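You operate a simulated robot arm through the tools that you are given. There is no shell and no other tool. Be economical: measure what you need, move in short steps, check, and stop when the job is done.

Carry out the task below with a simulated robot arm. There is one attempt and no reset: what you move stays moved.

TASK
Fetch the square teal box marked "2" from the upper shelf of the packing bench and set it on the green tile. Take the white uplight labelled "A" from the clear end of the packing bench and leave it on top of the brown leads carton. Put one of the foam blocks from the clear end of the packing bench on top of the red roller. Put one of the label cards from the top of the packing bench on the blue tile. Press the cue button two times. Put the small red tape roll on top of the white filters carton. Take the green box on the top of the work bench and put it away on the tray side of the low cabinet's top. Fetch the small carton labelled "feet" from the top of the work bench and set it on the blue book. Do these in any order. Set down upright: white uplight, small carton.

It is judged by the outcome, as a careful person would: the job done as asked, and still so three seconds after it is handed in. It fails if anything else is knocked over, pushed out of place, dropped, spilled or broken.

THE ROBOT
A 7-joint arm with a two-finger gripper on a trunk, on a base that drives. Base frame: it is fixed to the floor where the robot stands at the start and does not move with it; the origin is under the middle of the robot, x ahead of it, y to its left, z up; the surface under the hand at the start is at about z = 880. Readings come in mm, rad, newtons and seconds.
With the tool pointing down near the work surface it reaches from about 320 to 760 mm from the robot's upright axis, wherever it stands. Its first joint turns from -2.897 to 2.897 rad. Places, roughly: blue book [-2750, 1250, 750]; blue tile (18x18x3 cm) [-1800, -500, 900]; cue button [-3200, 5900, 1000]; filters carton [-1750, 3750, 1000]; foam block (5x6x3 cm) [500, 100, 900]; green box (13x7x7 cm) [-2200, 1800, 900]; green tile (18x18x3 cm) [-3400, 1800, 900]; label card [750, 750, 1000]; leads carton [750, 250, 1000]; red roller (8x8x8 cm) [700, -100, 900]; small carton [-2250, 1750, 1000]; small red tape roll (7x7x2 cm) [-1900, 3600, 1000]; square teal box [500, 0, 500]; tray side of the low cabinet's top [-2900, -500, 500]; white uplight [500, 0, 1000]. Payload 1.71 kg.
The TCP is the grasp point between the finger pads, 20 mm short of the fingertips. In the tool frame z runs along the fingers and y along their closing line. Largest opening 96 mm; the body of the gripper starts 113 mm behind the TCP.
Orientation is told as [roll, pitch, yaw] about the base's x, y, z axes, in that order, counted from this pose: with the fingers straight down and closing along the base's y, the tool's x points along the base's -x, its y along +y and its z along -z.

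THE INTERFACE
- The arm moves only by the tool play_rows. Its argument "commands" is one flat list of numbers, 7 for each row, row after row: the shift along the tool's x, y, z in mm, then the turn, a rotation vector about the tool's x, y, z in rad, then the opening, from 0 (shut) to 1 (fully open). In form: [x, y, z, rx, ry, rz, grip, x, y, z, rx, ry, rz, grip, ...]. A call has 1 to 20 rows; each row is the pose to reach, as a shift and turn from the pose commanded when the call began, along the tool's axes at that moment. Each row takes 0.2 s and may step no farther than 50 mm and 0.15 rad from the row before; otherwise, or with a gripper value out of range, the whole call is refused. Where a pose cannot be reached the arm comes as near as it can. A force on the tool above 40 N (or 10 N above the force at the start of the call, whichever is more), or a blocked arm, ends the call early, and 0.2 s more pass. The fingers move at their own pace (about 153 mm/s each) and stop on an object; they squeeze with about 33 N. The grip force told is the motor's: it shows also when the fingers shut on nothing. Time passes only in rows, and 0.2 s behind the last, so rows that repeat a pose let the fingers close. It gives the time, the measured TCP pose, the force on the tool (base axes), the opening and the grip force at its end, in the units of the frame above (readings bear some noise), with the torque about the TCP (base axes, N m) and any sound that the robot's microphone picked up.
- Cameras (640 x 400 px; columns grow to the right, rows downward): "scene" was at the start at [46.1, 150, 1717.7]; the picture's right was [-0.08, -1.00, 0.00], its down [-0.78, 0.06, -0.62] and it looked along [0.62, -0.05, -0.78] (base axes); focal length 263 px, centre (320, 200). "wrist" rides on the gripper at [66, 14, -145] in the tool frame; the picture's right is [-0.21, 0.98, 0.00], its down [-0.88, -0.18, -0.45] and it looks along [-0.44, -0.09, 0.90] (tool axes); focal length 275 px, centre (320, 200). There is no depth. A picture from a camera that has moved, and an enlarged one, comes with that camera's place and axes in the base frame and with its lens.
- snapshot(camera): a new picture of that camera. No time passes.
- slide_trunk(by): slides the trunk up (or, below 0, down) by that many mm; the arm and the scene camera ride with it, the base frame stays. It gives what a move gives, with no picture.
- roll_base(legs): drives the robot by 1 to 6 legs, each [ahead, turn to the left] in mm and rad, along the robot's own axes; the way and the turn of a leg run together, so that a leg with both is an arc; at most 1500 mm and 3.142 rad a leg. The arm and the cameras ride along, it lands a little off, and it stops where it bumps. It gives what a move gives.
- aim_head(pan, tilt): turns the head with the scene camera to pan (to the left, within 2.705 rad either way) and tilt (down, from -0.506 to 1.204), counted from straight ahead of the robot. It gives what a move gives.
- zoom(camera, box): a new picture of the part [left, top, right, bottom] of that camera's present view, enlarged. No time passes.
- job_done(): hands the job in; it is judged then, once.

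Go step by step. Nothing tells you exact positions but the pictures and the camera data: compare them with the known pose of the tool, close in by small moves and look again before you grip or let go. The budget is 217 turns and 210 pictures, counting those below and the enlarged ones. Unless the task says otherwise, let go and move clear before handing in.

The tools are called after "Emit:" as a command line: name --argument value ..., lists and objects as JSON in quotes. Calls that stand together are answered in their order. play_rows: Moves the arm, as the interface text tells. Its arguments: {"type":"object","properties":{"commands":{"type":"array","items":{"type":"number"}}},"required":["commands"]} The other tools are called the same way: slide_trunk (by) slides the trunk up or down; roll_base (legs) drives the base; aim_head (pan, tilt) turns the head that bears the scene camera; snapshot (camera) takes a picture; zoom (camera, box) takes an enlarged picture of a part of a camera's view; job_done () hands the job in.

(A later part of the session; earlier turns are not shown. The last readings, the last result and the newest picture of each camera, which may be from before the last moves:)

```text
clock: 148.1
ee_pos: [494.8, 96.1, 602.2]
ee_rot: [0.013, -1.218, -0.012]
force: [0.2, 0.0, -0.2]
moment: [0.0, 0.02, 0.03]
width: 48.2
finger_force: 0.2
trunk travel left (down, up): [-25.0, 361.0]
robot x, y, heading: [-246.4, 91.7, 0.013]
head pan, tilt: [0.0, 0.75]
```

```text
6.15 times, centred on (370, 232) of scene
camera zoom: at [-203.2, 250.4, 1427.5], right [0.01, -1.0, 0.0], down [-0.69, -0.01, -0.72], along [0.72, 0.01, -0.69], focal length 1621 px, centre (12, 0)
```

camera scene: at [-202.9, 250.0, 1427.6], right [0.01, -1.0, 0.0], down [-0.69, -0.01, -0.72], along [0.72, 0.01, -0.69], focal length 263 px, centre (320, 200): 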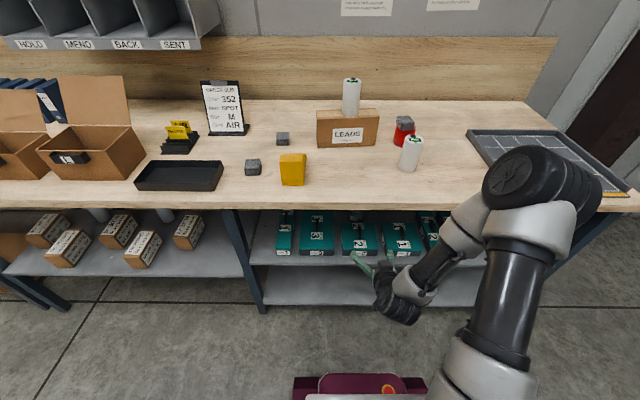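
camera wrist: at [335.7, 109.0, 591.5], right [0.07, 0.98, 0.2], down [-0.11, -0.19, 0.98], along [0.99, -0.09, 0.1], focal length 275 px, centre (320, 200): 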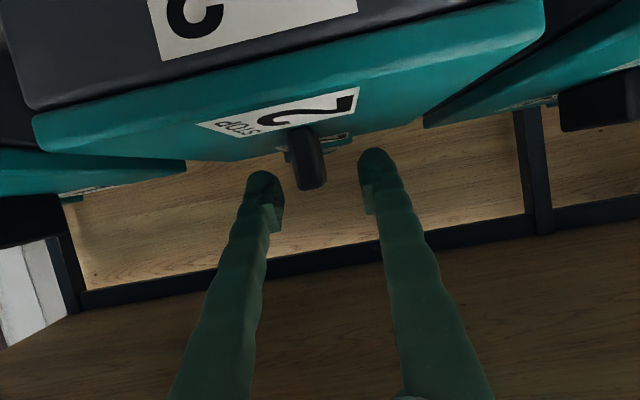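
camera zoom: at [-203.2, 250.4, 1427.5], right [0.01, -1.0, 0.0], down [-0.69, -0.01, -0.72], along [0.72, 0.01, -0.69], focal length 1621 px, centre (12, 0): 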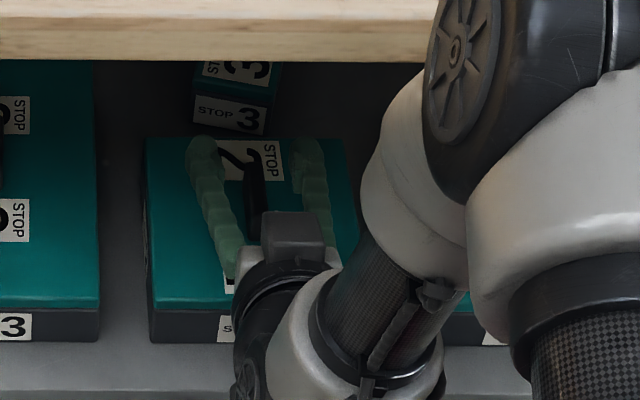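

The fin spans about z 570–600 by the wrist view. Lowering 14 mm and nudging 3 mm right, watching force.

Emit:
play_rows --commands '[6.5, -3, 2.5, 0, 0, 0, 0.5, 13, -3, 4.8, 0, 0, 0, 0.5, 13, -3, 4.8, 0, 0, 0, 0.5]'

Emit:
snapshot --camera "wrist"

```text
clock: 148.9
ee_pos: [493.2, 92.3, 587.7]
ee_rot: [0.012, -1.218, -0.012]
force: [-0.2, 0.6, -0.8]
moment: [-0.01, -0.01, 0.0]
width: 48.1
finger_force: 0.0
trunk travel left (down, up): [-25.0, 361.0]
robot x, y, heading: [-251.3, 96.7, 0.016]
head pan, tilt: [0.0, 0.75]
```

```text
135 pictures are left
camera wrist: at [334.7, 105.0, 576.6], right [0.07, 0.98, 0.2], down [-0.12, -0.19, 0.98], along [0.99, -0.09, 0.1], focal length 275 px, centre (320, 200)
```

wrist: 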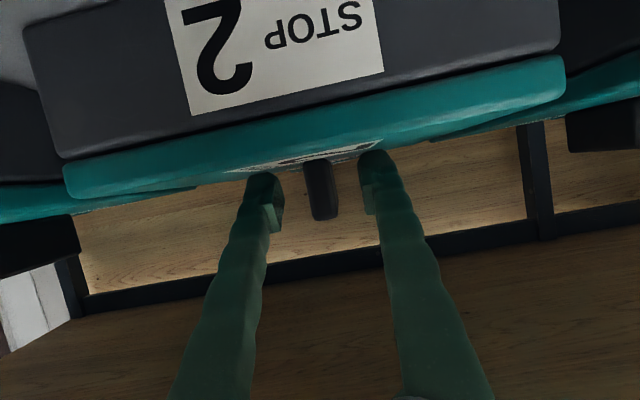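

The fin is centred at pad height. Gripping, then checking before lift.

Emit:
play_rows --commands '[0, 0, 0, 0, 0, 0, 0, 0, 0, 0, 0, 0, 0, 0, 0, 0, 0, 0, 0, 0, 0, 0, 0, 0, 0, 0, 0, 0]'

Emit:
play_rows --commands '[-2, 0, -0.7, 0, 0, 0, 0, -5, 0, -1.8, 0, 0, 0, 0, -10, 0, -3.6, 0, 0, 0, 0, -16, 0, -5.8, 0, 0, 0, 0]'

Emit:
snapshot --camera "wrist"

Emit:
snapshot --camera "scene"

```text
clock: 149.9
ee_pos: [494.2, 92.5, 586.9]
ee_rot: [0.011, -1.218, -0.012]
force: [0.4, 1.9, 1.1]
moment: [0.01, -0.01, 0.01]
width: 10.5
finger_force: 33.4
trunk travel left (down, up): [-25.0, 361.0]
robot x, y, heading: [-248.8, 90.2, 0.01]
head pan, tilt: [0.0, 0.75]
```

```text
clock: 150.9
ee_pos: [492.2, 92.4, 604.1]
ee_rot: [0.011, -1.216, -0.014]
force: [1.0, 1.0, -5.2]
moment: [-0.01, -0.09, -0.01]
width: 10.9
finger_force: 33.2
trunk travel left (down, up): [-25.0, 361.0]
robot x, y, heading: [-253.7, 91.5, 0.009]
head pan, tilt: [0.0, 0.75]
```

```text
134 pictures are left
camera wrist: at [333.5, 105.3, 593.1], right [0.07, 0.98, 0.2], down [-0.11, -0.19, 0.98], along [0.99, -0.09, 0.1], focal length 275 px, centre (320, 200)
```

wrist: 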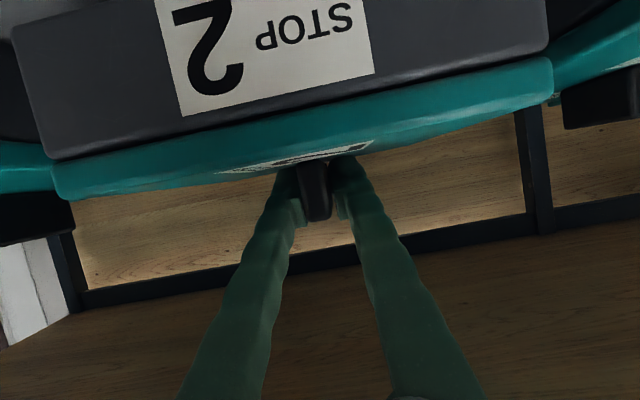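

```text
133 pictures are left
camera scene: at [-202.8, 250.3, 1427.5], right [0.01, -1.0, 0.0], down [-0.69, -0.01, -0.72], along [0.72, 0.01, -0.69], focal length 263 px, centre (320, 200)
```

scene: 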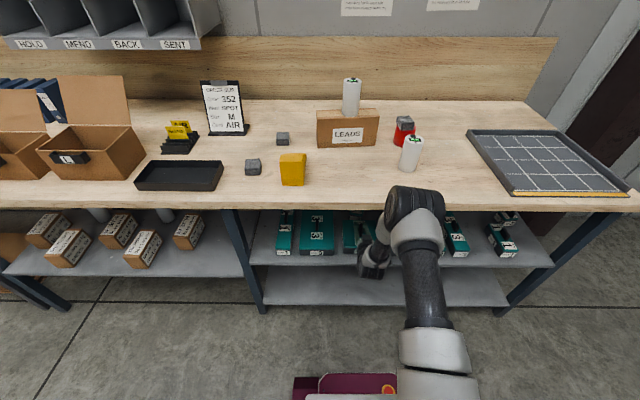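

Box "2" is lifted. I'll raise it slightly more and back the base straight out.

Emit:
play_rows --commands '[-8, 0, -3, 0, 0, 0, 0, -16, 0, -6, 0, 0, 0, 0, -23.5, 0, -8.6, 0, 0, 0, 0]'

Emit:
roll_base --legs '[[-380, 0]]'

Emit:
snapshot --camera "scene"

Emit:
snapshot --camera "wrist"

```text
clock: 151.7
ee_pos: [490.7, 93.5, 630.7]
ee_rot: [0.01, -1.219, -0.011]
force: [0.2, -0.2, -4.8]
moment: [0.01, -0.05, -0.03]
width: 10.6
finger_force: 32.9
trunk travel left (down, up): [-25.0, 361.0]
robot x, y, heading: [-250.5, 94.5, 0.013]
head pan, tilt: [0.0, 0.75]
```

```text
clock: 154.2
ee_pos: [111.9, 90.3, 630.6]
ee_rot: [0.012, -1.217, -0.004]
force: [0.9, 0.3, -4.6]
moment: [0.04, -0.07, 0.0]
width: 10.4
finger_force: 32.9
trunk travel left (down, up): [-25.0, 361.0]
robot x, y, heading: [-628.8, 85.4, 0.02]
head pan, tilt: [0.0, 0.75]
```

```text
132 pictures are left
camera scene: at [-584.3, 245.0, 1427.5], right [0.02, -1.0, 0.0], down [-0.69, -0.01, -0.72], along [0.72, 0.01, -0.69], focal length 263 px, centre (320, 200)
```

scene: 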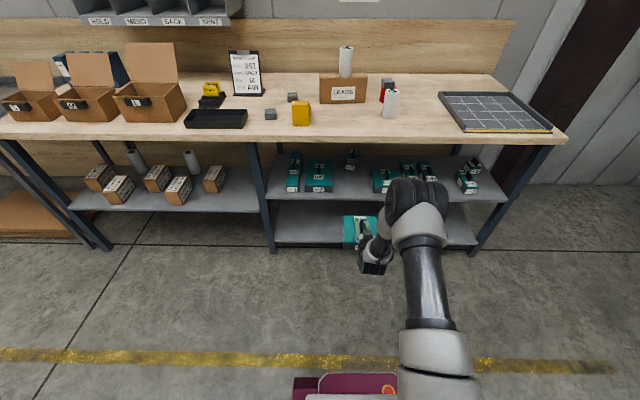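

```text
131 pictures are left
camera wrist: at [-47.7, 103.2, 619.5], right [0.07, 0.98, 0.2], down [-0.11, -0.19, 0.98], along [0.99, -0.09, 0.1], focal length 275 px, centre (320, 200)
```

wrist: 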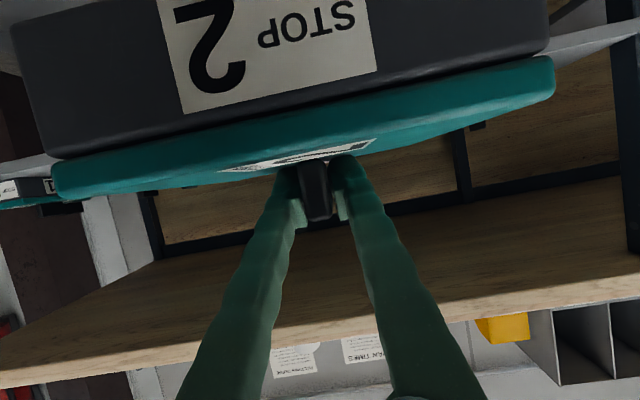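

Box is clear of the bench. I'll raise the trunk and arm for carrying, then look toward the work bench area.

Emit:
slide_trunk --by 355

Emit:
play_rows --commands '[-28, 0, -10, 0, 0, 0, 0, -56, 0, -21, 0, 0, 0, 0, -84, 0, -31, 0, 0, 0, 0, -112, 0, -41, 0, 0, 0, 0, -141, 0, -52, 0, 0, 0, 0]'

Emit:
roll_base --legs '[[0, 1.71]]'

Emit:
aim_head --pan 0 --tilt 0.4

Emit:
snapshot --camera "scene"

Emit:
aim_head --pan 0.8 --tilt 0.4

Emit:
snapshot --camera "scene"

```text
clock: 157.7
ee_pos: [103.4, 91.5, 996.6]
ee_rot: [0.014, -1.231, -0.008]
force: [-0.4, -0.5, -5.4]
moment: [0.04, -0.11, -0.02]
width: 10.2
finger_force: 33.0
trunk travel left (down, up): [-380.0, 6.0]
robot x, y, heading: [-628.0, 88.5, 0.017]
head pan, tilt: [0.0, 0.75]
```

```text
clock: 158.9
ee_pos: [99.0, 90.8, 1148.5]
ee_rot: [0.012, -1.231, -0.008]
force: [0.4, 0.3, -5.6]
moment: [0.0, -0.04, 0.02]
width: 10.4
finger_force: 33.4
trunk travel left (down, up): [-380.0, 6.0]
robot x, y, heading: [-630.0, 90.0, 0.019]
head pan, tilt: [0.0, 0.75]
```

```text
clock: 164.2
ee_pos: [-738.3, 809.5, 1148.3]
ee_rot: [0.011, -1.233, 1.71]
force: [-0.1, -0.7, -4.3]
moment: [0.1, -0.01, 0.03]
width: 10.9
finger_force: 32.8
trunk travel left (down, up): [-380.0, 6.0]
robot x, y, heading: [-624.1, 84.2, 1.737]
head pan, tilt: [0.0, 0.75]
```

```text
clock: 165.1
ee_pos: [-735.3, 791.8, 1159.2]
ee_rot: [0.016, -1.248, 1.707]
force: [0.6, 0.0, -5.1]
moment: [0.07, 0.01, -0.02]
width: 10.7
finger_force: 33.2
trunk travel left (down, up): [-380.0, 6.0]
robot x, y, heading: [-621.0, 91.2, 1.734]
head pan, tilt: [0.0, 0.4]
```

```text
130 pictures are left
camera scene: at [-783.3, 127.7, 1813.7], right [0.99, 0.17, 0.0], down [0.07, -0.4, -0.91], along [-0.15, 0.9, -0.41], focal length 263 px, centre (320, 200)
```

scene: 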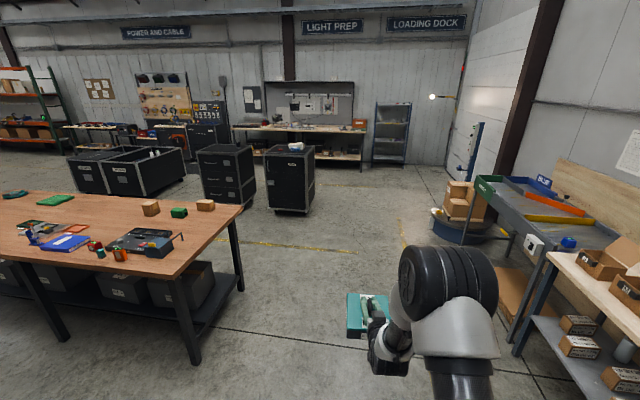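

```text
clock: 166.2
ee_pos: [-734.4, 791.5, 1160.6]
ee_rot: [0.014, -1.248, 1.708]
force: [0.3, -0.8, -5.7]
moment: [0.04, -0.04, -0.01]
width: 10.8
finger_force: 32.7
trunk travel left (down, up): [-380.0, 6.0]
robot x, y, heading: [-620.0, 89.6, 1.734]
head pan, tilt: [0.799, 0.4]
```

```text
129 pictures are left
camera scene: at [-844.4, 88.1, 1814.3], right [0.57, 0.82, -0.01], down [0.32, -0.24, -0.92], along [-0.76, 0.52, -0.4], focal length 263 px, centre (320, 200)
```

scene: 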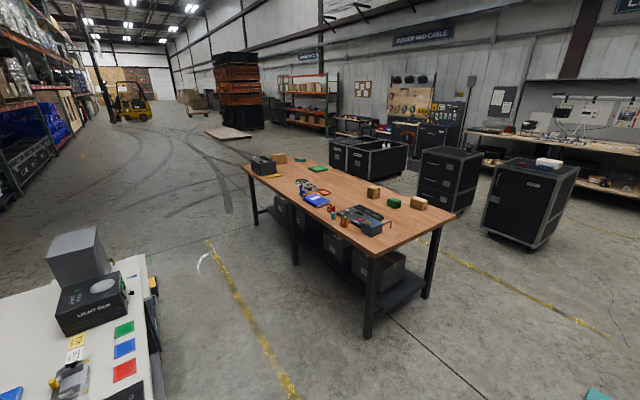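

The route is clear: aisle on the +y side of the work bench at y≈2500. I'll drive there in two moves.

Emit:
roll_base --legs '[[0, 0.033], [1230, 0], [1230, 0], [0, 1.375]]'

Emit:
aim_head --pan 0.3 --tilt 0.5

Emit:
snapshot --camera "scene"

```text
clock: 183.4
ee_pos: [-1856.7, 2437.6, 1160.2]
ee_rot: [0.016, -1.249, -3.132]
force: [0.4, 0.4, -5.6]
moment: [0.04, 0.06, 0.02]
width: 10.1
finger_force: 32.6
trunk travel left (down, up): [-380.0, 6.0]
robot x, y, heading: [-1145.0, 2464.7, -3.1]
head pan, tilt: [0.799, 0.4]
```

```text
clock: 184.3
ee_pos: [-1841.5, 2436.8, 1168.8]
ee_rot: [0.015, -1.264, -3.134]
force: [0.5, 0.7, -6.0]
moment: [0.05, 0.05, 0.01]
width: 10.5
finger_force: 33.0
trunk travel left (down, up): [-380.0, 6.0]
robot x, y, heading: [-1145.7, 2467.0, -3.105]
head pan, tilt: [0.3, 0.499]
```

```text
128 pictures are left
camera scene: at [-1196.3, 2281.3, 1804.7], right [-0.33, 0.94, -0.01], down [0.47, 0.16, -0.87], along [-0.82, -0.29, -0.49], focal length 263 px, centre (320, 200)
```

scene: 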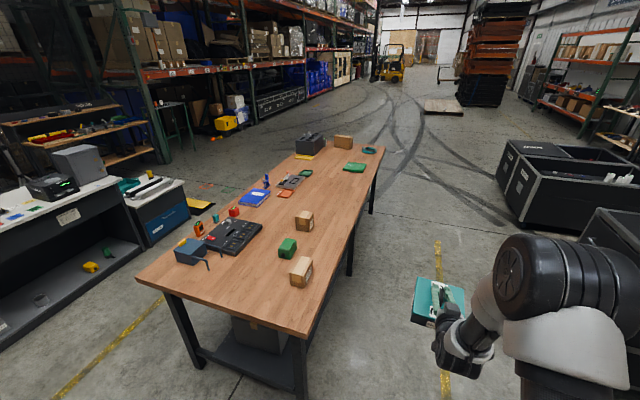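

Green tile is at about (-3400,1830). Driving along the aisle and turning to face it.

Emit:
roll_base --legs '[[0, -0.069], [1130, 0], [1126, 0], [0, 1.603]]'

Emit:
aim_head --pan 0 --tilt 0.85

Emit:
snapshot --camera "scene"

Emit:
snapshot --camera "wrist"

```text
clock: 201.2
ee_pos: [-3412.4, 1845.0, 1169.5]
ee_rot: [0.016, -1.264, -1.63]
force: [-0.4, 0.5, -4.5]
moment: [-0.08, -0.05, 0.01]
width: 7.6
finger_force: 32.8
trunk travel left (down, up): [-380.0, 6.0]
robot x, y, heading: [-3405.6, 2540.0, -1.601]
head pan, tilt: [0.3, 0.499]
```

```text
clock: 202.1
ee_pos: [-3413.4, 1861.9, 1181.4]
ee_rot: [0.017, -1.278, -1.631]
force: [0.2, 0.7, -5.0]
moment: [-0.07, 0.04, 0.01]
width: 7.5
finger_force: 33.0
trunk travel left (down, up): [-380.0, 6.0]
robot x, y, heading: [-3403.4, 2538.2, -1.594]
head pan, tilt: [0.0, 0.85]
```

```text
127 pictures are left
camera scene: at [-3246.4, 2487.2, 1775.0], right [-1.0, 0.02, 0.0], down [0.02, 0.76, -0.65], along [-0.02, -0.65, -0.76], focal length 263 px, centre (320, 200)
```

scene: 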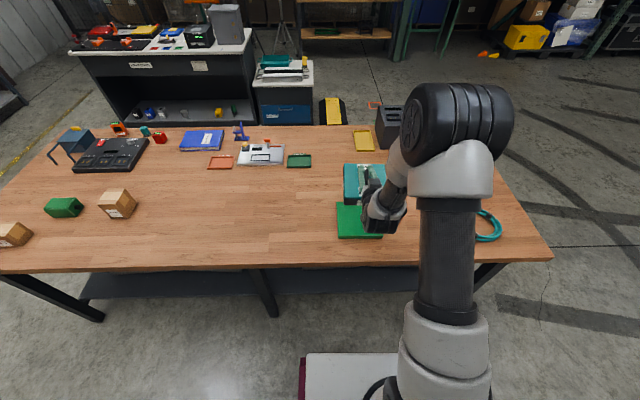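

```text
126 pictures are left
camera wrist: at [-3392.9, 2018.2, 1160.8], right [0.97, -0.1, 0.2], down [-0.18, 0.18, 0.97], along [-0.13, -0.98, 0.16], focal length 275 px, centre (320, 200)
```

wrist: 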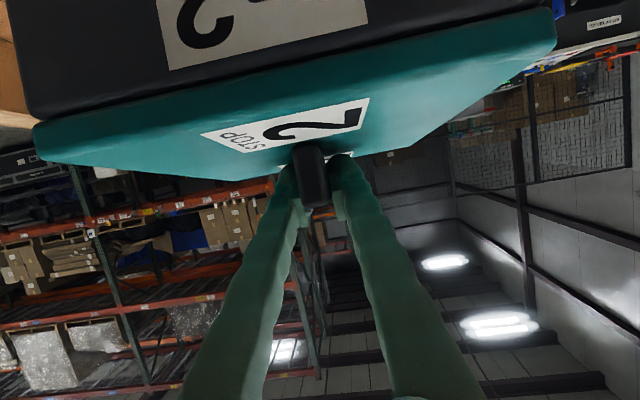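

The grip width changed slightly, so the box may have swivelled. I'll look closely.

Emit:
zoom --camera "scene" --box '[310, 140, 430, 250]'

Emit:
zoom --camera "wrist" --box '[220, 100, 420, 240]'

```text
3.64 times, centred on (370, 195) of scene
camera zoom: at [-3246.4, 2487.2, 1775.0], right [-1.0, 0.02, 0.0], down [0.02, 0.76, -0.65], along [-0.02, -0.65, -0.76], focal length 958 px, centre (138, 218)
```

zoom: 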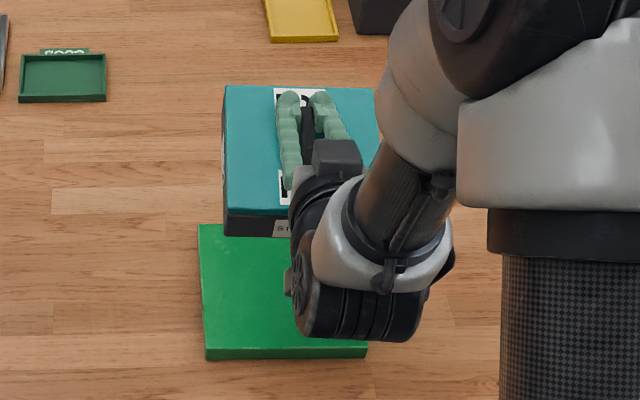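

```text
2.86 times, centred on (320, 170) of wrist
camera zoom: at [-3392.9, 2018.2, 1160.8], right [0.97, -0.1, 0.2], down [-0.18, 0.18, 0.97], along [-0.13, -0.98, 0.16], focal length 786 px, centre (320, 286)
```

zoom: 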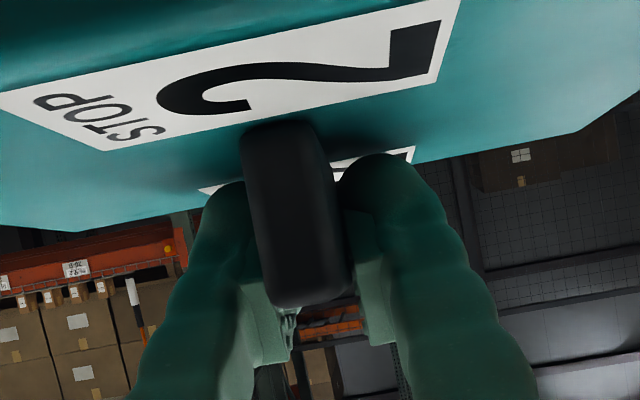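

The box has pitched about 8° (far edge up) and slid a little on the fin, so I'll place it now: level the tool and descend smoothly over the tile centre (-3427,1834).

Emit:
play_rows --commands '[3, -0.3, 1.6, 0, 0.003, 0, 0, 10, -1, 5, 0, 0.01, 0, 0, 19, -2, 9.5, 0, 0.02, 0, 0, 32, -3, 16, 0, 0.03, 0, 0, 44, -4, 22, 0, 0.04, 0, 0, 57, -5, 28, 0, 0.05, 0, 0, 70, -6, 35, 0, 0.06, 0, 0, 83, -7, 41, 0, 0.07, 0, 0, 95, -8.5, 47, 0, 0.08, 0, 0, 108, -10, 54, 0, 0.09, 0, 0, 121, -11, 60, 0, 0.1, 0, 0, 133, -12, 66, 0, 0.11, 0, 0, 143, -13, 71, 0, 0.12, 0, 0, 151, -13.5, 75, 0, 0.125, 0, 0, 156, -14, 77.5, 0, 0.13, 0, 0, 159, -14, 79, 0, 0.13, 0, 0]'

Emit:
zoom --camera "scene" --box '[310, 160, 430, 260]'

Emit:
snapshot --camera "wrist"

```text
clock: 205.5
ee_pos: [-3426.9, 1834.6, 1005.6]
ee_rot: [0.011, -1.149, -1.625]
force: [0.7, 0.7, -5.9]
moment: [-0.07, 0.04, 0.0]
width: 7.4
finger_force: 33.3
trunk travel left (down, up): [-380.0, 6.0]
robot x, y, heading: [-3396.8, 2542.1, -1.596]
head pan, tilt: [0.0, 0.85]
```

```text
4.00 times, centred on (370, 210) of scene
camera zoom: at [-3246.1, 2487.6, 1774.9], right [-1.0, 0.03, 0.0], down [0.02, 0.76, -0.65], along [-0.02, -0.65, -0.76], focal length 1054 px, centre (120, 160)
```

zoom: 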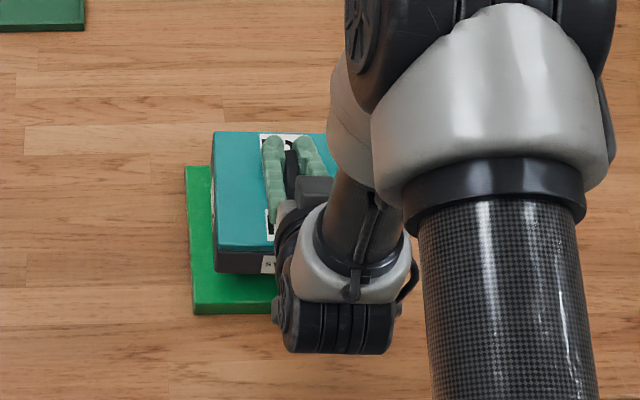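

```text
122 pictures are left
camera wrist: at [-3406.2, 1991.3, 1006.9], right [0.97, -0.13, 0.19], down [-0.19, 0.05, 0.98], along [-0.13, -0.99, 0.03], focal length 275 px, centre (320, 200)
```

wrist: 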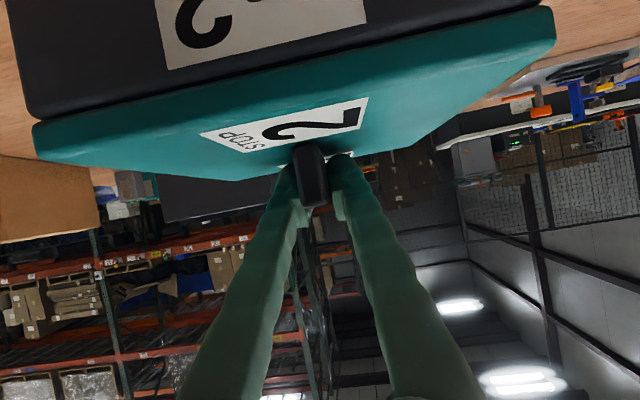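

Aligned over the tile. Lowering slowly to contact.

Emit:
play_rows --commands '[4, 0, 2, 0, 0, 0, 0, 10, 0, 4.5, 0, 0, 0, 0, 16, 0, 7.3, 0, 0, 0, 0, 20, 0, 9, 0, 0, 0, 0, 22, 0, 10, 0, 0, 0, 0]'

Emit:
play_rows --commands '[3, 0, 1.3, 0, 0, 0, 0, 6, 0, 2.7, 0, 0, 0, 0]'

Emit:
zoom --camera "scene" --box '[310, 170, 430, 250]'

```text
clock: 206.7
ee_pos: [-3426.9, 1832.6, 982.5]
ee_rot: [0.012, -1.147, -1.624]
force: [0.9, 0.7, -5.3]
moment: [-0.11, 0.02, 0.01]
width: 7.6
finger_force: 33.5
trunk travel left (down, up): [-380.0, 6.0]
robot x, y, heading: [-3404.9, 2537.0, -1.595]
head pan, tilt: [0.0, 0.85]
```

```text
clock: 207.3
ee_pos: [-3427.1, 1833.3, 975.3]
ee_rot: [0.013, -1.148, -1.625]
force: [0.0, -0.1, -5.7]
moment: [-0.15, 0.03, 0.0]
width: 7.6
finger_force: 33.0
trunk travel left (down, up): [-380.0, 6.0]
robot x, y, heading: [-3402.8, 2539.1, -1.598]
head pan, tilt: [0.0, 0.85]
```

```text
5.00 times, centred on (370, 210) of scene
camera zoom: at [-3246.2, 2487.7, 1774.9], right [-1.0, 0.03, 0.0], down [0.02, 0.76, -0.65], along [-0.02, -0.65, -0.76], focal length 1317 px, centre (70, 150)
```

zoom: 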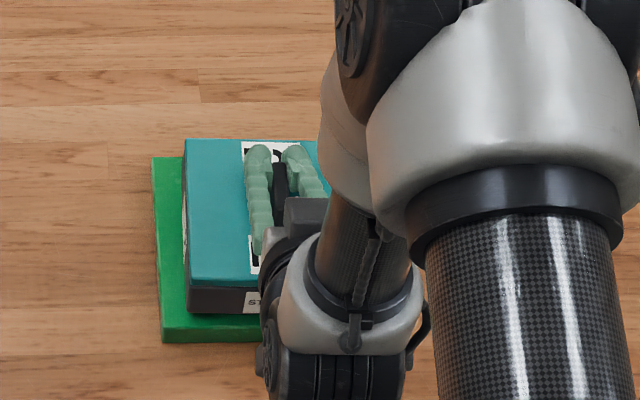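

Emit:
play_rows --commands '[3, 0, 1.3, 0, 0, 0, 0, 6, 0, 2.7, 0, 0, 0, 0]'

Emit:
play_rows --commands '[3, 0, 1.3, 0, 0, 0, 0, 5.5, 0, 2.5, 0, 0, 0, 0]'

Emit:
snapshot --camera "wrist"

```text
clock: 207.9
ee_pos: [-3427.8, 1834.3, 970.1]
ee_rot: [0.012, -1.149, -1.626]
force: [0.1, 0.5, -4.7]
moment: [-0.09, 0.03, -0.02]
width: 7.2
finger_force: 32.9
trunk travel left (down, up): [-380.0, 6.0]
robot x, y, heading: [-3402.6, 2536.2, -1.594]
head pan, tilt: [0.0, 0.85]
```

```text
clock: 208.5
ee_pos: [-3427.7, 1833.3, 961.5]
ee_rot: [0.012, -1.148, -1.624]
force: [-0.2, 0.0, -5.5]
moment: [-0.1, -0.01, -0.01]
width: 7.4
finger_force: 32.5
trunk travel left (down, up): [-380.0, 6.0]
robot x, y, heading: [-3400.5, 2539.4, -1.594]
head pan, tilt: [0.0, 0.85]
```

```text
120 pictures are left
camera wrist: at [-3407.1, 1990.1, 963.0], right [0.97, -0.13, 0.19], down [-0.19, 0.05, 0.98], along [-0.13, -0.99, 0.03], focal length 275 px, centre (320, 200)
```

wrist: 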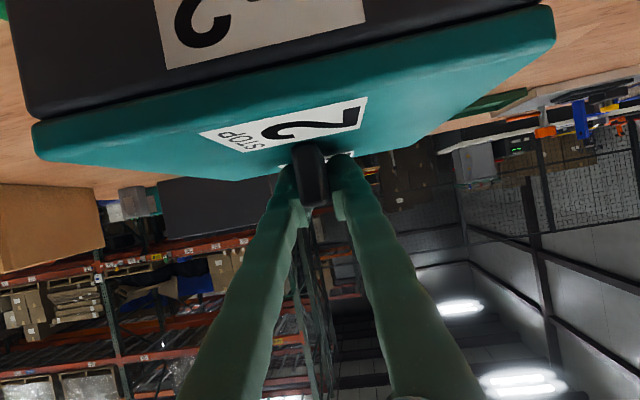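

No contact yet; continuing in small steps.

Emit:
play_rows --commands '[3, 0, 1.3, 0, 0, 0, 0, 6, 0, 2.7, 0, 0, 0, 0]'

Emit:
play_rows --commands '[3, 0, 1.3, 0, 0, 0, 0, 6, 0, 2.7, 0, 0, 0, 0]'

Emit:
zoom --camera "scene" --box '[320, 180, 400, 250]'

```text
clock: 209.1
ee_pos: [-3428.2, 1832.3, 956.9]
ee_rot: [0.012, -1.15, -1.625]
force: [0.8, 0.4, -0.3]
moment: [0.29, 0.24, -0.06]
width: 7.5
finger_force: 32.8
trunk travel left (down, up): [-380.0, 6.0]
robot x, y, heading: [-3404.2, 2541.1, -1.599]
head pan, tilt: [0.0, 0.85]
```

```text
clock: 209.7
ee_pos: [-3426.9, 1831.8, 955.6]
ee_rot: [0.014, -1.161, -1.626]
force: [-0.4, -4.4, 21.9]
moment: [0.2, 0.02, 0.01]
width: 7.5
finger_force: 32.7
trunk travel left (down, up): [-380.0, 6.0]
robot x, y, heading: [-3402.7, 2540.3, -1.601]
head pan, tilt: [0.0, 0.85]
```

```text
5.71 times, centred on (360, 215) of scene
camera zoom: at [-3246.3, 2490.2, 1775.2], right [-1.0, 0.03, 0.0], down [0.02, 0.76, -0.65], along [-0.02, -0.65, -0.76], focal length 1505 px, centre (91, 114)
```

zoom: 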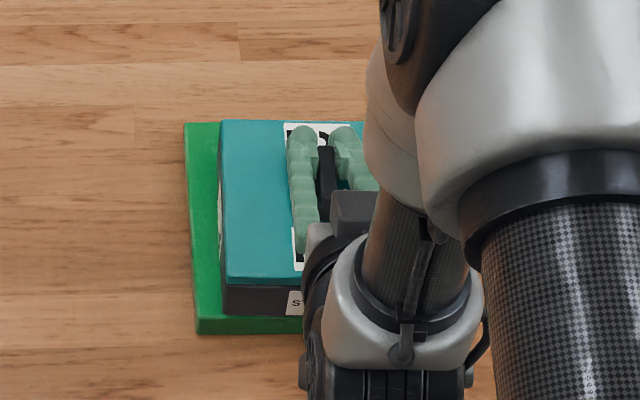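

Contact is made and the box sits within the tile. Relieving pressure, opening, and rising clear.

Emit:
play_rows --commands '[-4, 0, -1.8, 0, 0, 0, 0, -4, 0, -1.8, 0, 0, 0, 0.3, -4, 0, -1.8, 0, 0, 0, 0.45, -4, 0, -1.8, 0, 0, 0, 0.45, -15, 0, -7, 0, 0, 0, 0.45, -40, 0, -18, 0, 0, 0, 0.45, -80, 0, -36, 0, 0, 0, 0.5, -120, 0, -54, 0, 0, 0, 0.5]'

Emit:
snapshot --camera "scene"

```text
clock: 211.5
ee_pos: [-3425.5, 1833.0, 1084.5]
ee_rot: [0.012, -1.15, -1.626]
force: [0.7, 0.7, 0.1]
moment: [0.0, 0.01, 0.0]
width: 48.0
finger_force: 0.1
trunk travel left (down, up): [-380.0, 6.0]
robot x, y, heading: [-3402.1, 2541.6, -1.598]
head pan, tilt: [0.0, 0.85]
```

```text
118 pictures are left
camera scene: at [-3246.0, 2489.7, 1775.0], right [-1.0, 0.03, 0.0], down [0.02, 0.76, -0.65], along [-0.02, -0.65, -0.76], focal length 263 px, centre (320, 200)
```

scene: 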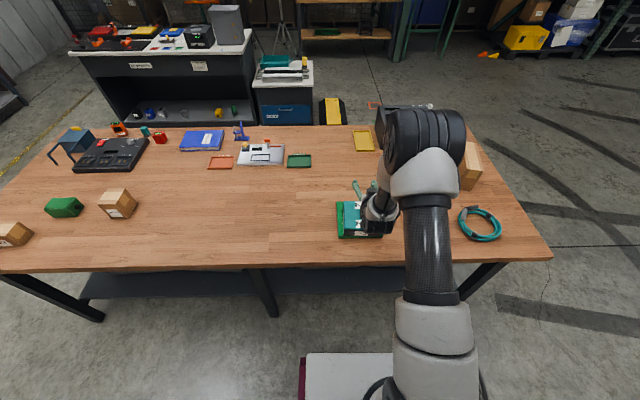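

Teal box is on the green tile. Now tucking the arm upright and checking which carton is "feet".

Emit:
play_rows --commands '[-5, 0, -38, 0, 0.128, 0, 0.5, -10, -1, -77, 0, 0.256, 0, 0.5, -14, -1, -115, 0, 0.384, 0, 0.6, -19, -2, -153, 0, 0.512, 0, 0.7, -24, -2, -192, 0, 0.64, 0, 0.8, -29, -3, -230, 0, 0.768, 0, 1, -33, -3, -268, 0, 0.896, 0, 1, -38, -4, -307, 0, 1.02, 0, 1, -43, -4, -345, 0, 1.148, 0, 1]'

Emit:
zoom --camera "scene" --box '[0, 170, 160, 270]'

Emit:
zoom --camera "scene" --box '[320, 170, 420, 250]'

```text
clock: 213.5
ee_pos: [-3421.1, 2133.6, 1260.6]
ee_rot: [0.004, 0.002, -1.613]
force: [0.9, 0.0, -0.6]
moment: [0.0, 0.01, 0.02]
width: 96.0
finger_force: 0.0
trunk travel left (down, up): [-380.0, 6.0]
robot x, y, heading: [-3400.6, 2539.5, -1.6]
head pan, tilt: [0.0, 0.85]
```

```text
4.00 times, centred on (80, 220) of scene
camera zoom: at [-3245.9, 2489.0, 1774.9], right [-1.0, 0.03, 0.0], down [0.02, 0.76, -0.65], along [-0.02, -0.65, -0.76], focal length 1054 px, centre (1280, 120)
```

zoom: 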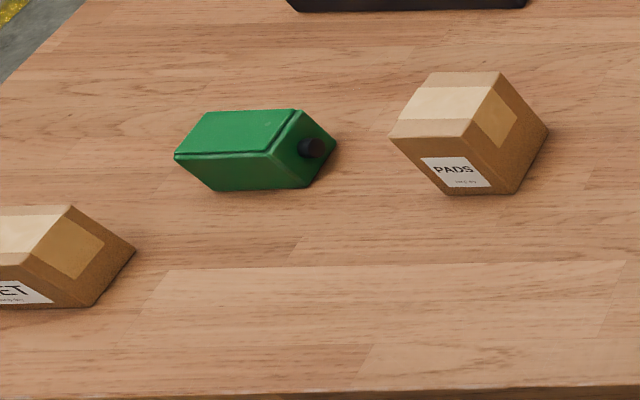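

```text
5.00 times, centred on (370, 210) of scene
camera zoom: at [-3245.9, 2489.0, 1774.9], right [-1.0, 0.03, 0.0], down [0.02, 0.76, -0.65], along [-0.02, -0.65, -0.76], focal length 1317 px, centre (70, 150)
```

zoom: 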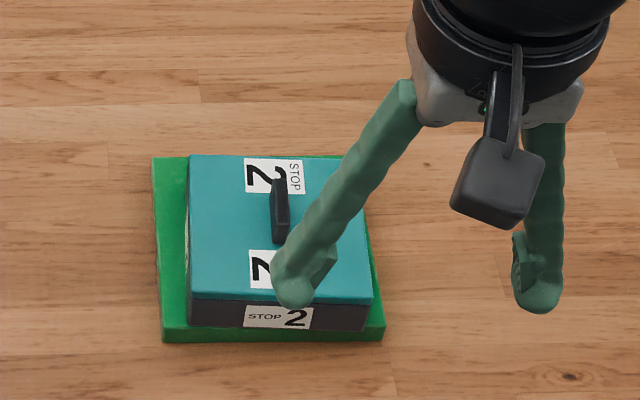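

FEET is the carton at the bench's right end, about (-2098,1907). Driving to face it.

Emit:
roll_base --legs '[[0, 1.546], [1302, 0], [0, -1.517]]'

Emit:
snapshot --camera "scene"

Emit:
snapshot --camera "wrist"

```text
clock: 229.3
ee_pos: [-2084.5, 2093.4, 1260.7]
ee_rot: [0.006, -0.001, -1.527]
force: [0.3, -0.5, -0.3]
moment: [0.01, 0.01, 0.0]
width: 95.9
finger_force: 0.1
trunk travel left (down, up): [-380.0, 6.0]
robot x, y, heading: [-2098.4, 2502.3, -1.512]
head pan, tilt: [0.0, 0.85]
```

```text
115 pictures are left
camera scene: at [-1937.6, 2463.4, 1774.9], right [-1.0, -0.06, 0.0], down [-0.04, 0.76, -0.65], along [0.04, -0.65, -0.76], focal length 263 px, centre (320, 200)
```

scene: 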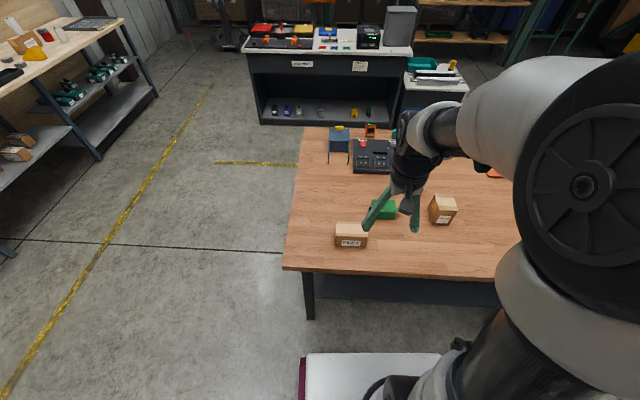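

```text
114 pictures are left
camera wrist: at [-2074.1, 2158.7, 1405.8], right [0.99, -0.16, 0.01], down [-0.15, -0.88, 0.44], along [-0.07, -0.44, -0.9], focal length 275 px, centre (320, 200)
```

wrist: 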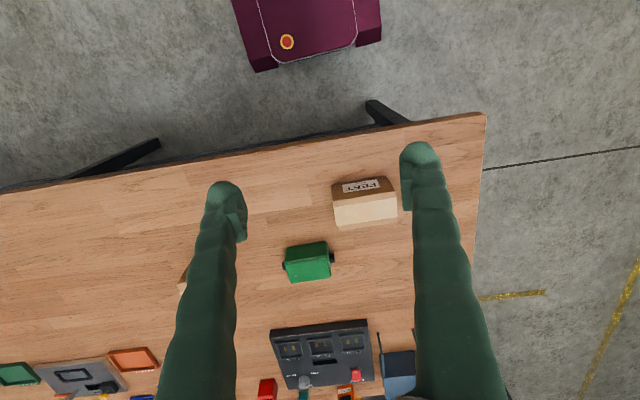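

Emit:
zoom --camera "scene" --box '[310, 190, 430, 265]'

Emit:
zoom --camera "wrist" --box '[260, 150, 420, 290]'

```text
5.33 times, centred on (370, 228) of scene
camera zoom: at [-1937.6, 2463.4, 1774.9], right [-1.0, -0.06, 0.0], down [-0.04, 0.76, -0.65], along [0.04, -0.65, -0.76], focal length 1405 px, centre (53, 53)
```

zoom: 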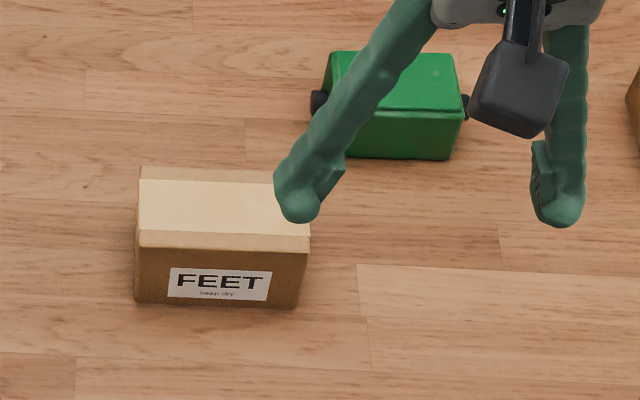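

```text
2.86 times, centred on (340, 220) of wrist
camera zoom: at [-2074.1, 2158.7, 1405.8], right [0.99, -0.16, 0.01], down [-0.15, -0.88, 0.44], along [-0.07, -0.44, -0.9], focal length 786 px, centre (263, 143)
```

zoom: 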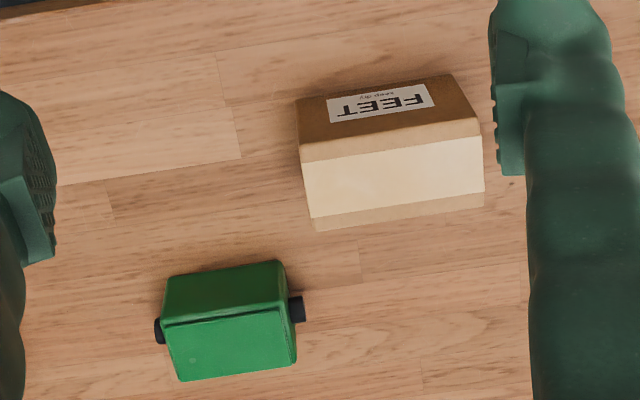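

FEET carton: about 120×64, top z≈937, centre (-2023,1886), aligned with x. I'll rotate the gripper to close along y and move above it.

Emit:
play_rows --commands '[-19, 5, 19, 0, 0, -0.139, 1, -38, 9, 38, 0, 0, -0.278, 1, -57, 14, 58, 0, 0, -0.417, 1, -76, 19, 77, 0, 0, -0.556, 1, -95, 24, 96, 0, 0, -0.695, 1, -114, 28, 115, 0, 0, -0.834, 1, -133, 33, 134, 0, 0, -0.973, 1, -152, 38, 153, 0, 0, -1.112, 1, -171, 43, 173, 0, 0, -1.251, 1, -190, 47, 192, 0, 0, -1.39, 1, -209.5, 52, 211, 0, 0, -1.527, 1, -209.5, 52, 211, 0, 0, -1.527, 1]'

Emit:
snapshot --camera "wrist"

```text
clock: 231.9
ee_pos: [-2020.8, 1901.0, 1060.3]
ee_rot: [-0.016, -0.005, 0.0]
force: [0.5, -0.6, 0.3]
moment: [-0.03, -0.01, 0.0]
width: 96.0
finger_force: 0.1
trunk travel left (down, up): [-380.0, 6.0]
robot x, y, heading: [-2094.7, 2503.3, -1.507]
head pan, tilt: [0.0, 0.85]
```

```text
111 pictures are left
camera wrist: at [-2088.0, 1915.0, 1205.7], right [0.21, 0.98, -0.01], down [0.87, -0.18, 0.45], along [0.44, -0.11, -0.89], focal length 275 px, centre (320, 200)
```

wrist: 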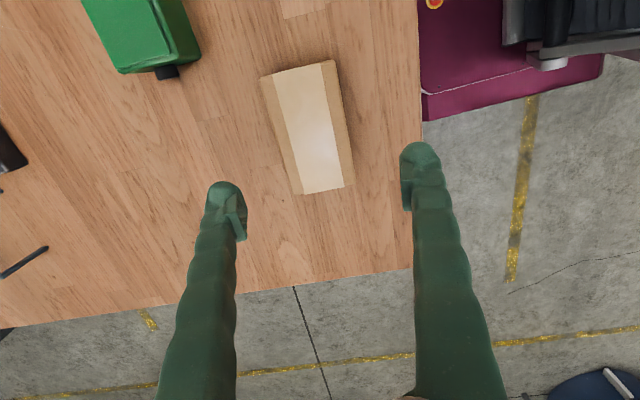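

Carton centre refined to (-2032,1889). Shifting and going most of the way down.

Emit:
play_rows --commands '[6, -6, 30, 0, 0, 0, 1, 11, -11, 60, 0, 0, 0, 1, 11, -11, 80, 0, 0, 0, 1, 11, -11, 80, 0, 0, 0, 1]'

Emit:
snapshot --camera "wrist"

```text
clock: 232.9
ee_pos: [-2031.2, 1889.7, 977.6]
ee_rot: [-0.016, -0.006, 0.0]
force: [-0.2, 0.5, -0.1]
moment: [-0.02, -0.03, 0.01]
width: 96.0
finger_force: 0.1
trunk travel left (down, up): [-380.0, 6.0]
robot x, y, heading: [-2095.9, 2501.1, -1.515]
head pan, tilt: [0.0, 0.85]
```

```text
110 pictures are left
camera wrist: at [-2097.9, 1903.6, 1123.2], right [0.21, 0.98, -0.01], down [0.87, -0.18, 0.45], along [0.44, -0.11, -0.89], focal length 275 px, centre (320, 200)
```

wrist: 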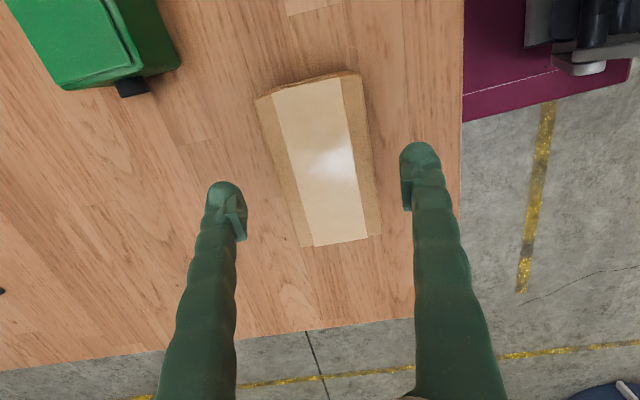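

Centred. Descending to grip height and gripping.

Emit:
play_rows --commands '[0, 0, 35, 0, 0, 0, 1, 0, 0, 68, 0, 0, 0, 1, 0, 0, 68, 0, 0, 0, 1, 0, 0, 68, 0, 0, 0, 0, 0, 0, 68, 0, 0, 0, 0, 0, 0, 68, 0, 0, 0, 0, 0, 0, 68, 0, 0, 0, 0]'

Emit:
play_rows --commands '[0, 0, -5, 0, 0, 0, 0, 0, 0, -15, 0, 0, 0, 0, 0, 0, -30, 0, 0, 0, 0, 0, 0, -50, 0, 0, 0, 0]'

Emit:
snapshot --camera "wrist"

```text
clock: 234.5
ee_pos: [-2029.5, 1888.5, 910.0]
ee_rot: [-0.015, -0.007, -0.003]
force: [0.7, 0.5, 3.1]
moment: [0.23, -0.02, 0.11]
width: 80.2
finger_force: 32.8
trunk travel left (down, up): [-380.0, 6.0]
robot x, y, heading: [-2098.4, 2498.6, -1.512]
head pan, tilt: [0.0, 0.85]
```

```text
clock: 235.5
ee_pos: [-2032.9, 1889.2, 959.5]
ee_rot: [-0.014, -0.007, -0.002]
force: [-0.1, 0.6, -2.0]
moment: [0.0, 0.0, -0.01]
width: 80.1
finger_force: 33.3
trunk travel left (down, up): [-380.0, 6.0]
robot x, y, heading: [-2095.7, 2498.7, -1.512]
head pan, tilt: [0.0, 0.85]
```

```text
109 pictures are left
camera wrist: at [-2098.9, 1903.1, 1104.8], right [0.21, 0.98, -0.01], down [0.87, -0.18, 0.45], along [0.44, -0.11, -0.89], focal length 275 px, centre (320, 200)
```

wrist: 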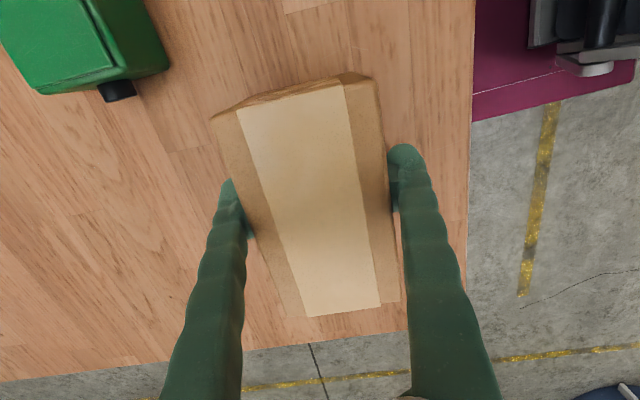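

FEET is held securely (width 80). I'll raise and retract it for driving, then go around the bench's right end to the −y side.

Emit:
play_rows --commands '[5, 20, -30, 0, 0, 0, 0, 10, 45, -62, 0, 0, 0, 0, 16, 72, -94, 0, 0, 0, 0, 21, 99, -126, 0, 0, 0, 0, 27, 126, -158, 0, 0, 0, 0, 32, 155, -190, 0, 0, 0, 0, 37, 181, -215, 0, 0, 0, 0]'

Emit:
roll_base --legs '[[0, 1.338], [859, 0], [0, -1.397], [865, 0], [865, 0], [0, -1.571]]'

Emit:
aim_head --pan -0.5 --tilt 0.6

Emit:
snapshot --camera "scene"

```text
clock: 237.1
ee_pos: [-2073.5, 2078.9, 1176.3]
ee_rot: [-0.019, -0.005, -0.001]
force: [0.8, 0.0, -2.3]
moment: [-0.04, 0.0, 0.01]
width: 79.9
finger_force: 33.4
trunk travel left (down, up): [-380.0, 6.0]
robot x, y, heading: [-2096.0, 2501.6, -1.505]
head pan, tilt: [0.0, 0.85]
```

```text
clock: 263.8
ee_pos: [-1669.9, 625.0, 1173.6]
ee_rot: [-0.018, -0.004, -1.635]
force: [0.5, -0.4, -3.3]
moment: [0.04, 0.02, -0.03]
width: 79.7
finger_force: 32.9
trunk travel left (down, up): [-380.0, 6.0]
robot x, y, heading: [-1242.1, 614.4, 3.136]
head pan, tilt: [0.0, 0.85]
```

```text
clock: 264.7
ee_pos: [-1653.1, 624.1, 1179.5]
ee_rot: [-0.029, -0.003, -1.636]
force: [-0.3, -0.3, -1.8]
moment: [0.0, -0.06, -0.02]
width: 79.8
finger_force: 33.4
trunk travel left (down, up): [-380.0, 6.0]
robot x, y, heading: [-1242.8, 613.4, 3.134]
head pan, tilt: [-0.499, 0.6]
```

```text
108 pictures are left
camera scene: at [-1293.3, 504.2, 1795.7], right [0.48, 0.88, 0.01], down [0.51, -0.27, -0.82], along [-0.71, 0.4, -0.58], focal length 263 px, centre (320, 200)
```

scene: 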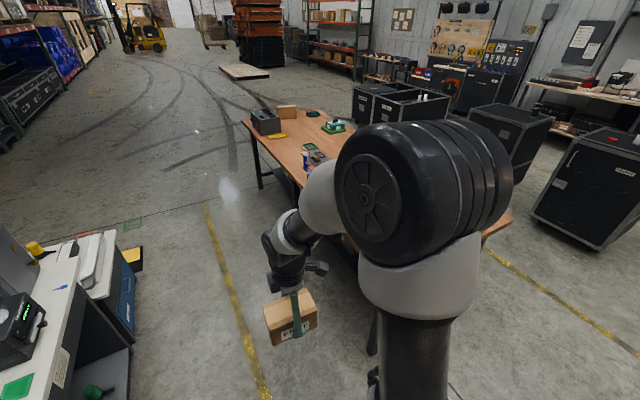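

Emit:
roll_base --legs '[[0, -0.012], [1398, 0], [0, -1.551]]'

Emit:
aim_head --pan 0 --tilt 0.85

Emit:
snapshot --camera "scene"

Emit:
snapshot --camera "wrist"

```text
clock: 277.1
ee_pos: [-2688.6, 1007.3, 1178.6]
ee_rot: [-0.032, -0.002, -3.138]
force: [-0.5, -0.4, -2.6]
moment: [-0.01, -0.01, 0.01]
width: 80.1
finger_force: 33.8
trunk travel left (down, up): [-380.0, 6.0]
robot x, y, heading: [-2672.3, 598.8, 1.632]
head pan, tilt: [-0.499, 0.6]
```

```text
clock: 278.1
ee_pos: [-2688.6, 990.5, 1185.6]
ee_rot: [-0.046, -0.003, -3.14]
force: [-0.1, 1.0, -2.3]
moment: [-0.04, -0.01, 0.02]
width: 80.0
finger_force: 32.9
trunk travel left (down, up): [-380.0, 6.0]
robot x, y, heading: [-2673.5, 598.9, 1.63]
head pan, tilt: [0.0, 0.85]
```

```text
107 pictures are left
camera scene: at [-2831.0, 639.5, 1774.9], right [1.0, 0.06, 0.0], down [0.05, -0.76, -0.65], along [-0.04, 0.65, -0.76], focal length 263 px, centre (320, 200)
```

scene: 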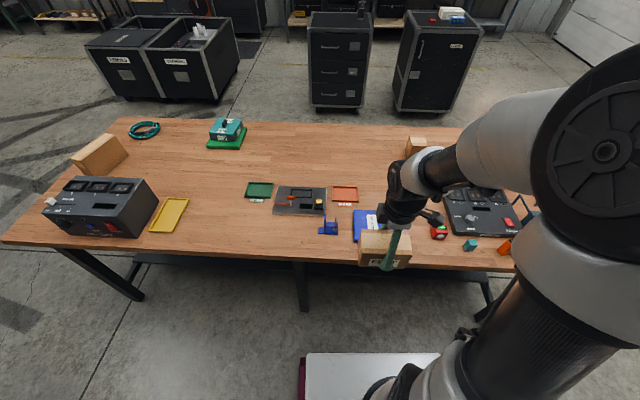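

```text
106 pictures are left
camera wrist: at [-2622.1, 968.6, 1329.2], right [-0.2, -0.98, -0.04], down [-0.88, 0.16, 0.46], along [-0.44, 0.13, -0.89], focal length 275 px, centre (320, 200)
```

wrist: 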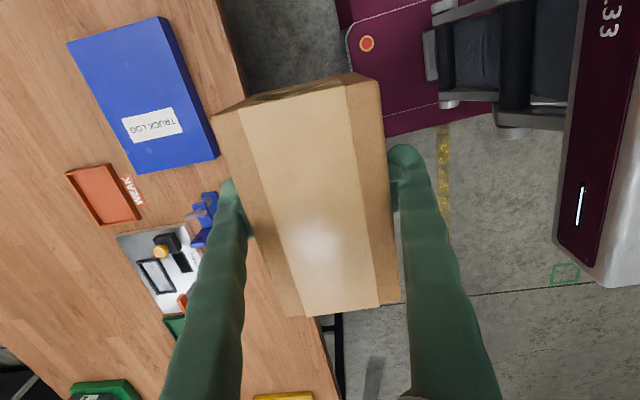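

Book centre is about (-2627,1265), 208×154. I'll carry the carton over it.

Emit:
play_rows --commands '[8, -36, 17, -0.004, 0, 0, 0, 16, -72, 34, -0.008, 0, 0, 0, 25, -110, 51, -0.012, 0, 0, 0, 34, -150, 70, -0.016, 0, 0, 0, 43, -190, 90, -0.02, 0, 0, 0, 51, -225, 107, -0.025, 0, 0, 0, 57, -255, 122, -0.031, 0, 0, 0, 62, -275, 132, -0.031, 0, 0, 0, 62, -275, 132, -0.031, 0, 0, 0]'

Emit:
snapshot --camera "wrist"

Emit:
zoom --camera "scene" --box '[330, 140, 470, 260]'

```text
clock: 280.1
ee_pos: [-2625.8, 1273.3, 1068.3]
ee_rot: [-0.013, -0.005, -3.139]
force: [-0.5, 0.4, -1.5]
moment: [-0.01, -0.01, -0.04]
width: 80.2
finger_force: 33.2
trunk travel left (down, up): [-380.0, 6.0]
robot x, y, heading: [-2675.8, 601.2, 1.635]
head pan, tilt: [0.0, 0.85]
```

```text
105 pictures are left
camera wrist: at [-2560.9, 1255.8, 1212.9], right [-0.2, -0.98, -0.01], down [-0.88, 0.18, 0.45], along [-0.44, 0.1, -0.89], focal length 275 px, centre (320, 200)
```

wrist: 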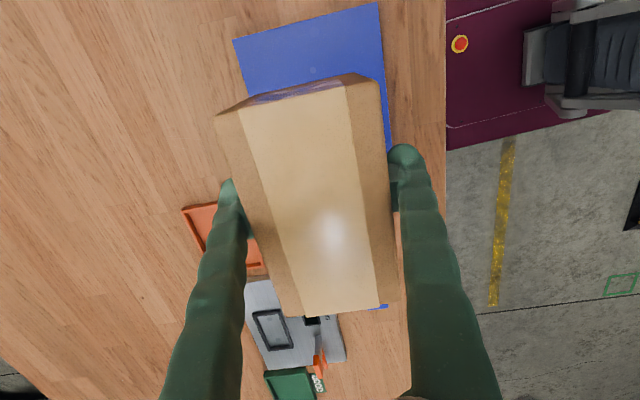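

```text
3.33 times, centred on (400, 200) of scene
camera zoom: at [-2831.3, 637.7, 1775.0], right [1.0, 0.06, 0.0], down [0.05, -0.76, -0.65], along [-0.04, 0.65, -0.76], focal length 878 px, centre (53, 200)
```

zoom: 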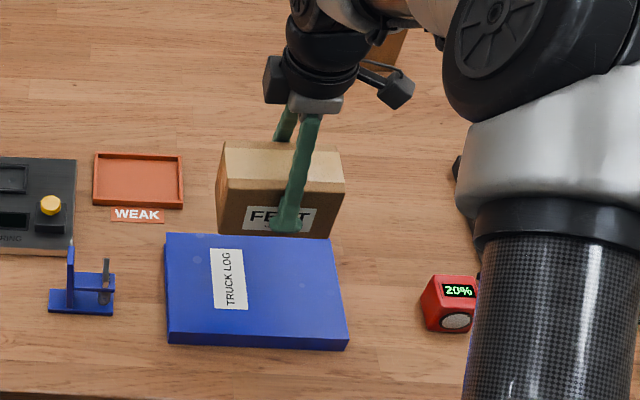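

Aligned over the book. Lowering.

Emit:
play_rows --commands '[0, 2, 20, 0, 0, 0, 0, 0, 4, 45, 0, 0, 0, 0, 0, 4, 70, 0, 0, 0, 0, 0, 4, 95, 0, 0, 0, 0, 0, 4, 112, 0, 0, 0, 0, 0, 4, 120, 0, 0, 0, 0]'

Emit:
zoom --camera "scene" --box '[330, 180, 450, 260]'

```text
clock: 281.4
ee_pos: [-2629.7, 1269.3, 946.1]
ee_rot: [-0.012, -0.006, -3.138]
force: [0.3, -0.4, -1.6]
moment: [-0.02, 0.01, 0.0]
width: 79.9
finger_force: 33.1
trunk travel left (down, up): [-380.0, 6.0]
robot x, y, heading: [-2678.9, 600.1, 1.636]
head pan, tilt: [0.0, 0.85]
```

```text
5.00 times, centred on (390, 220) of scene
camera zoom: at [-2831.4, 638.5, 1774.9], right [1.0, 0.06, 0.0], down [0.05, -0.76, -0.65], along [-0.04, 0.65, -0.76], focal length 1317 px, centre (-30, 100)
```

zoom: 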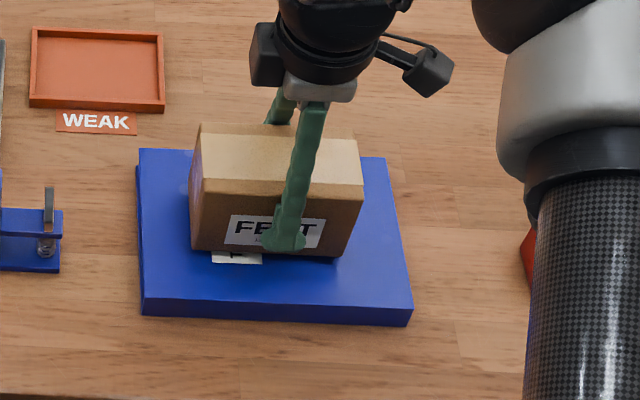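

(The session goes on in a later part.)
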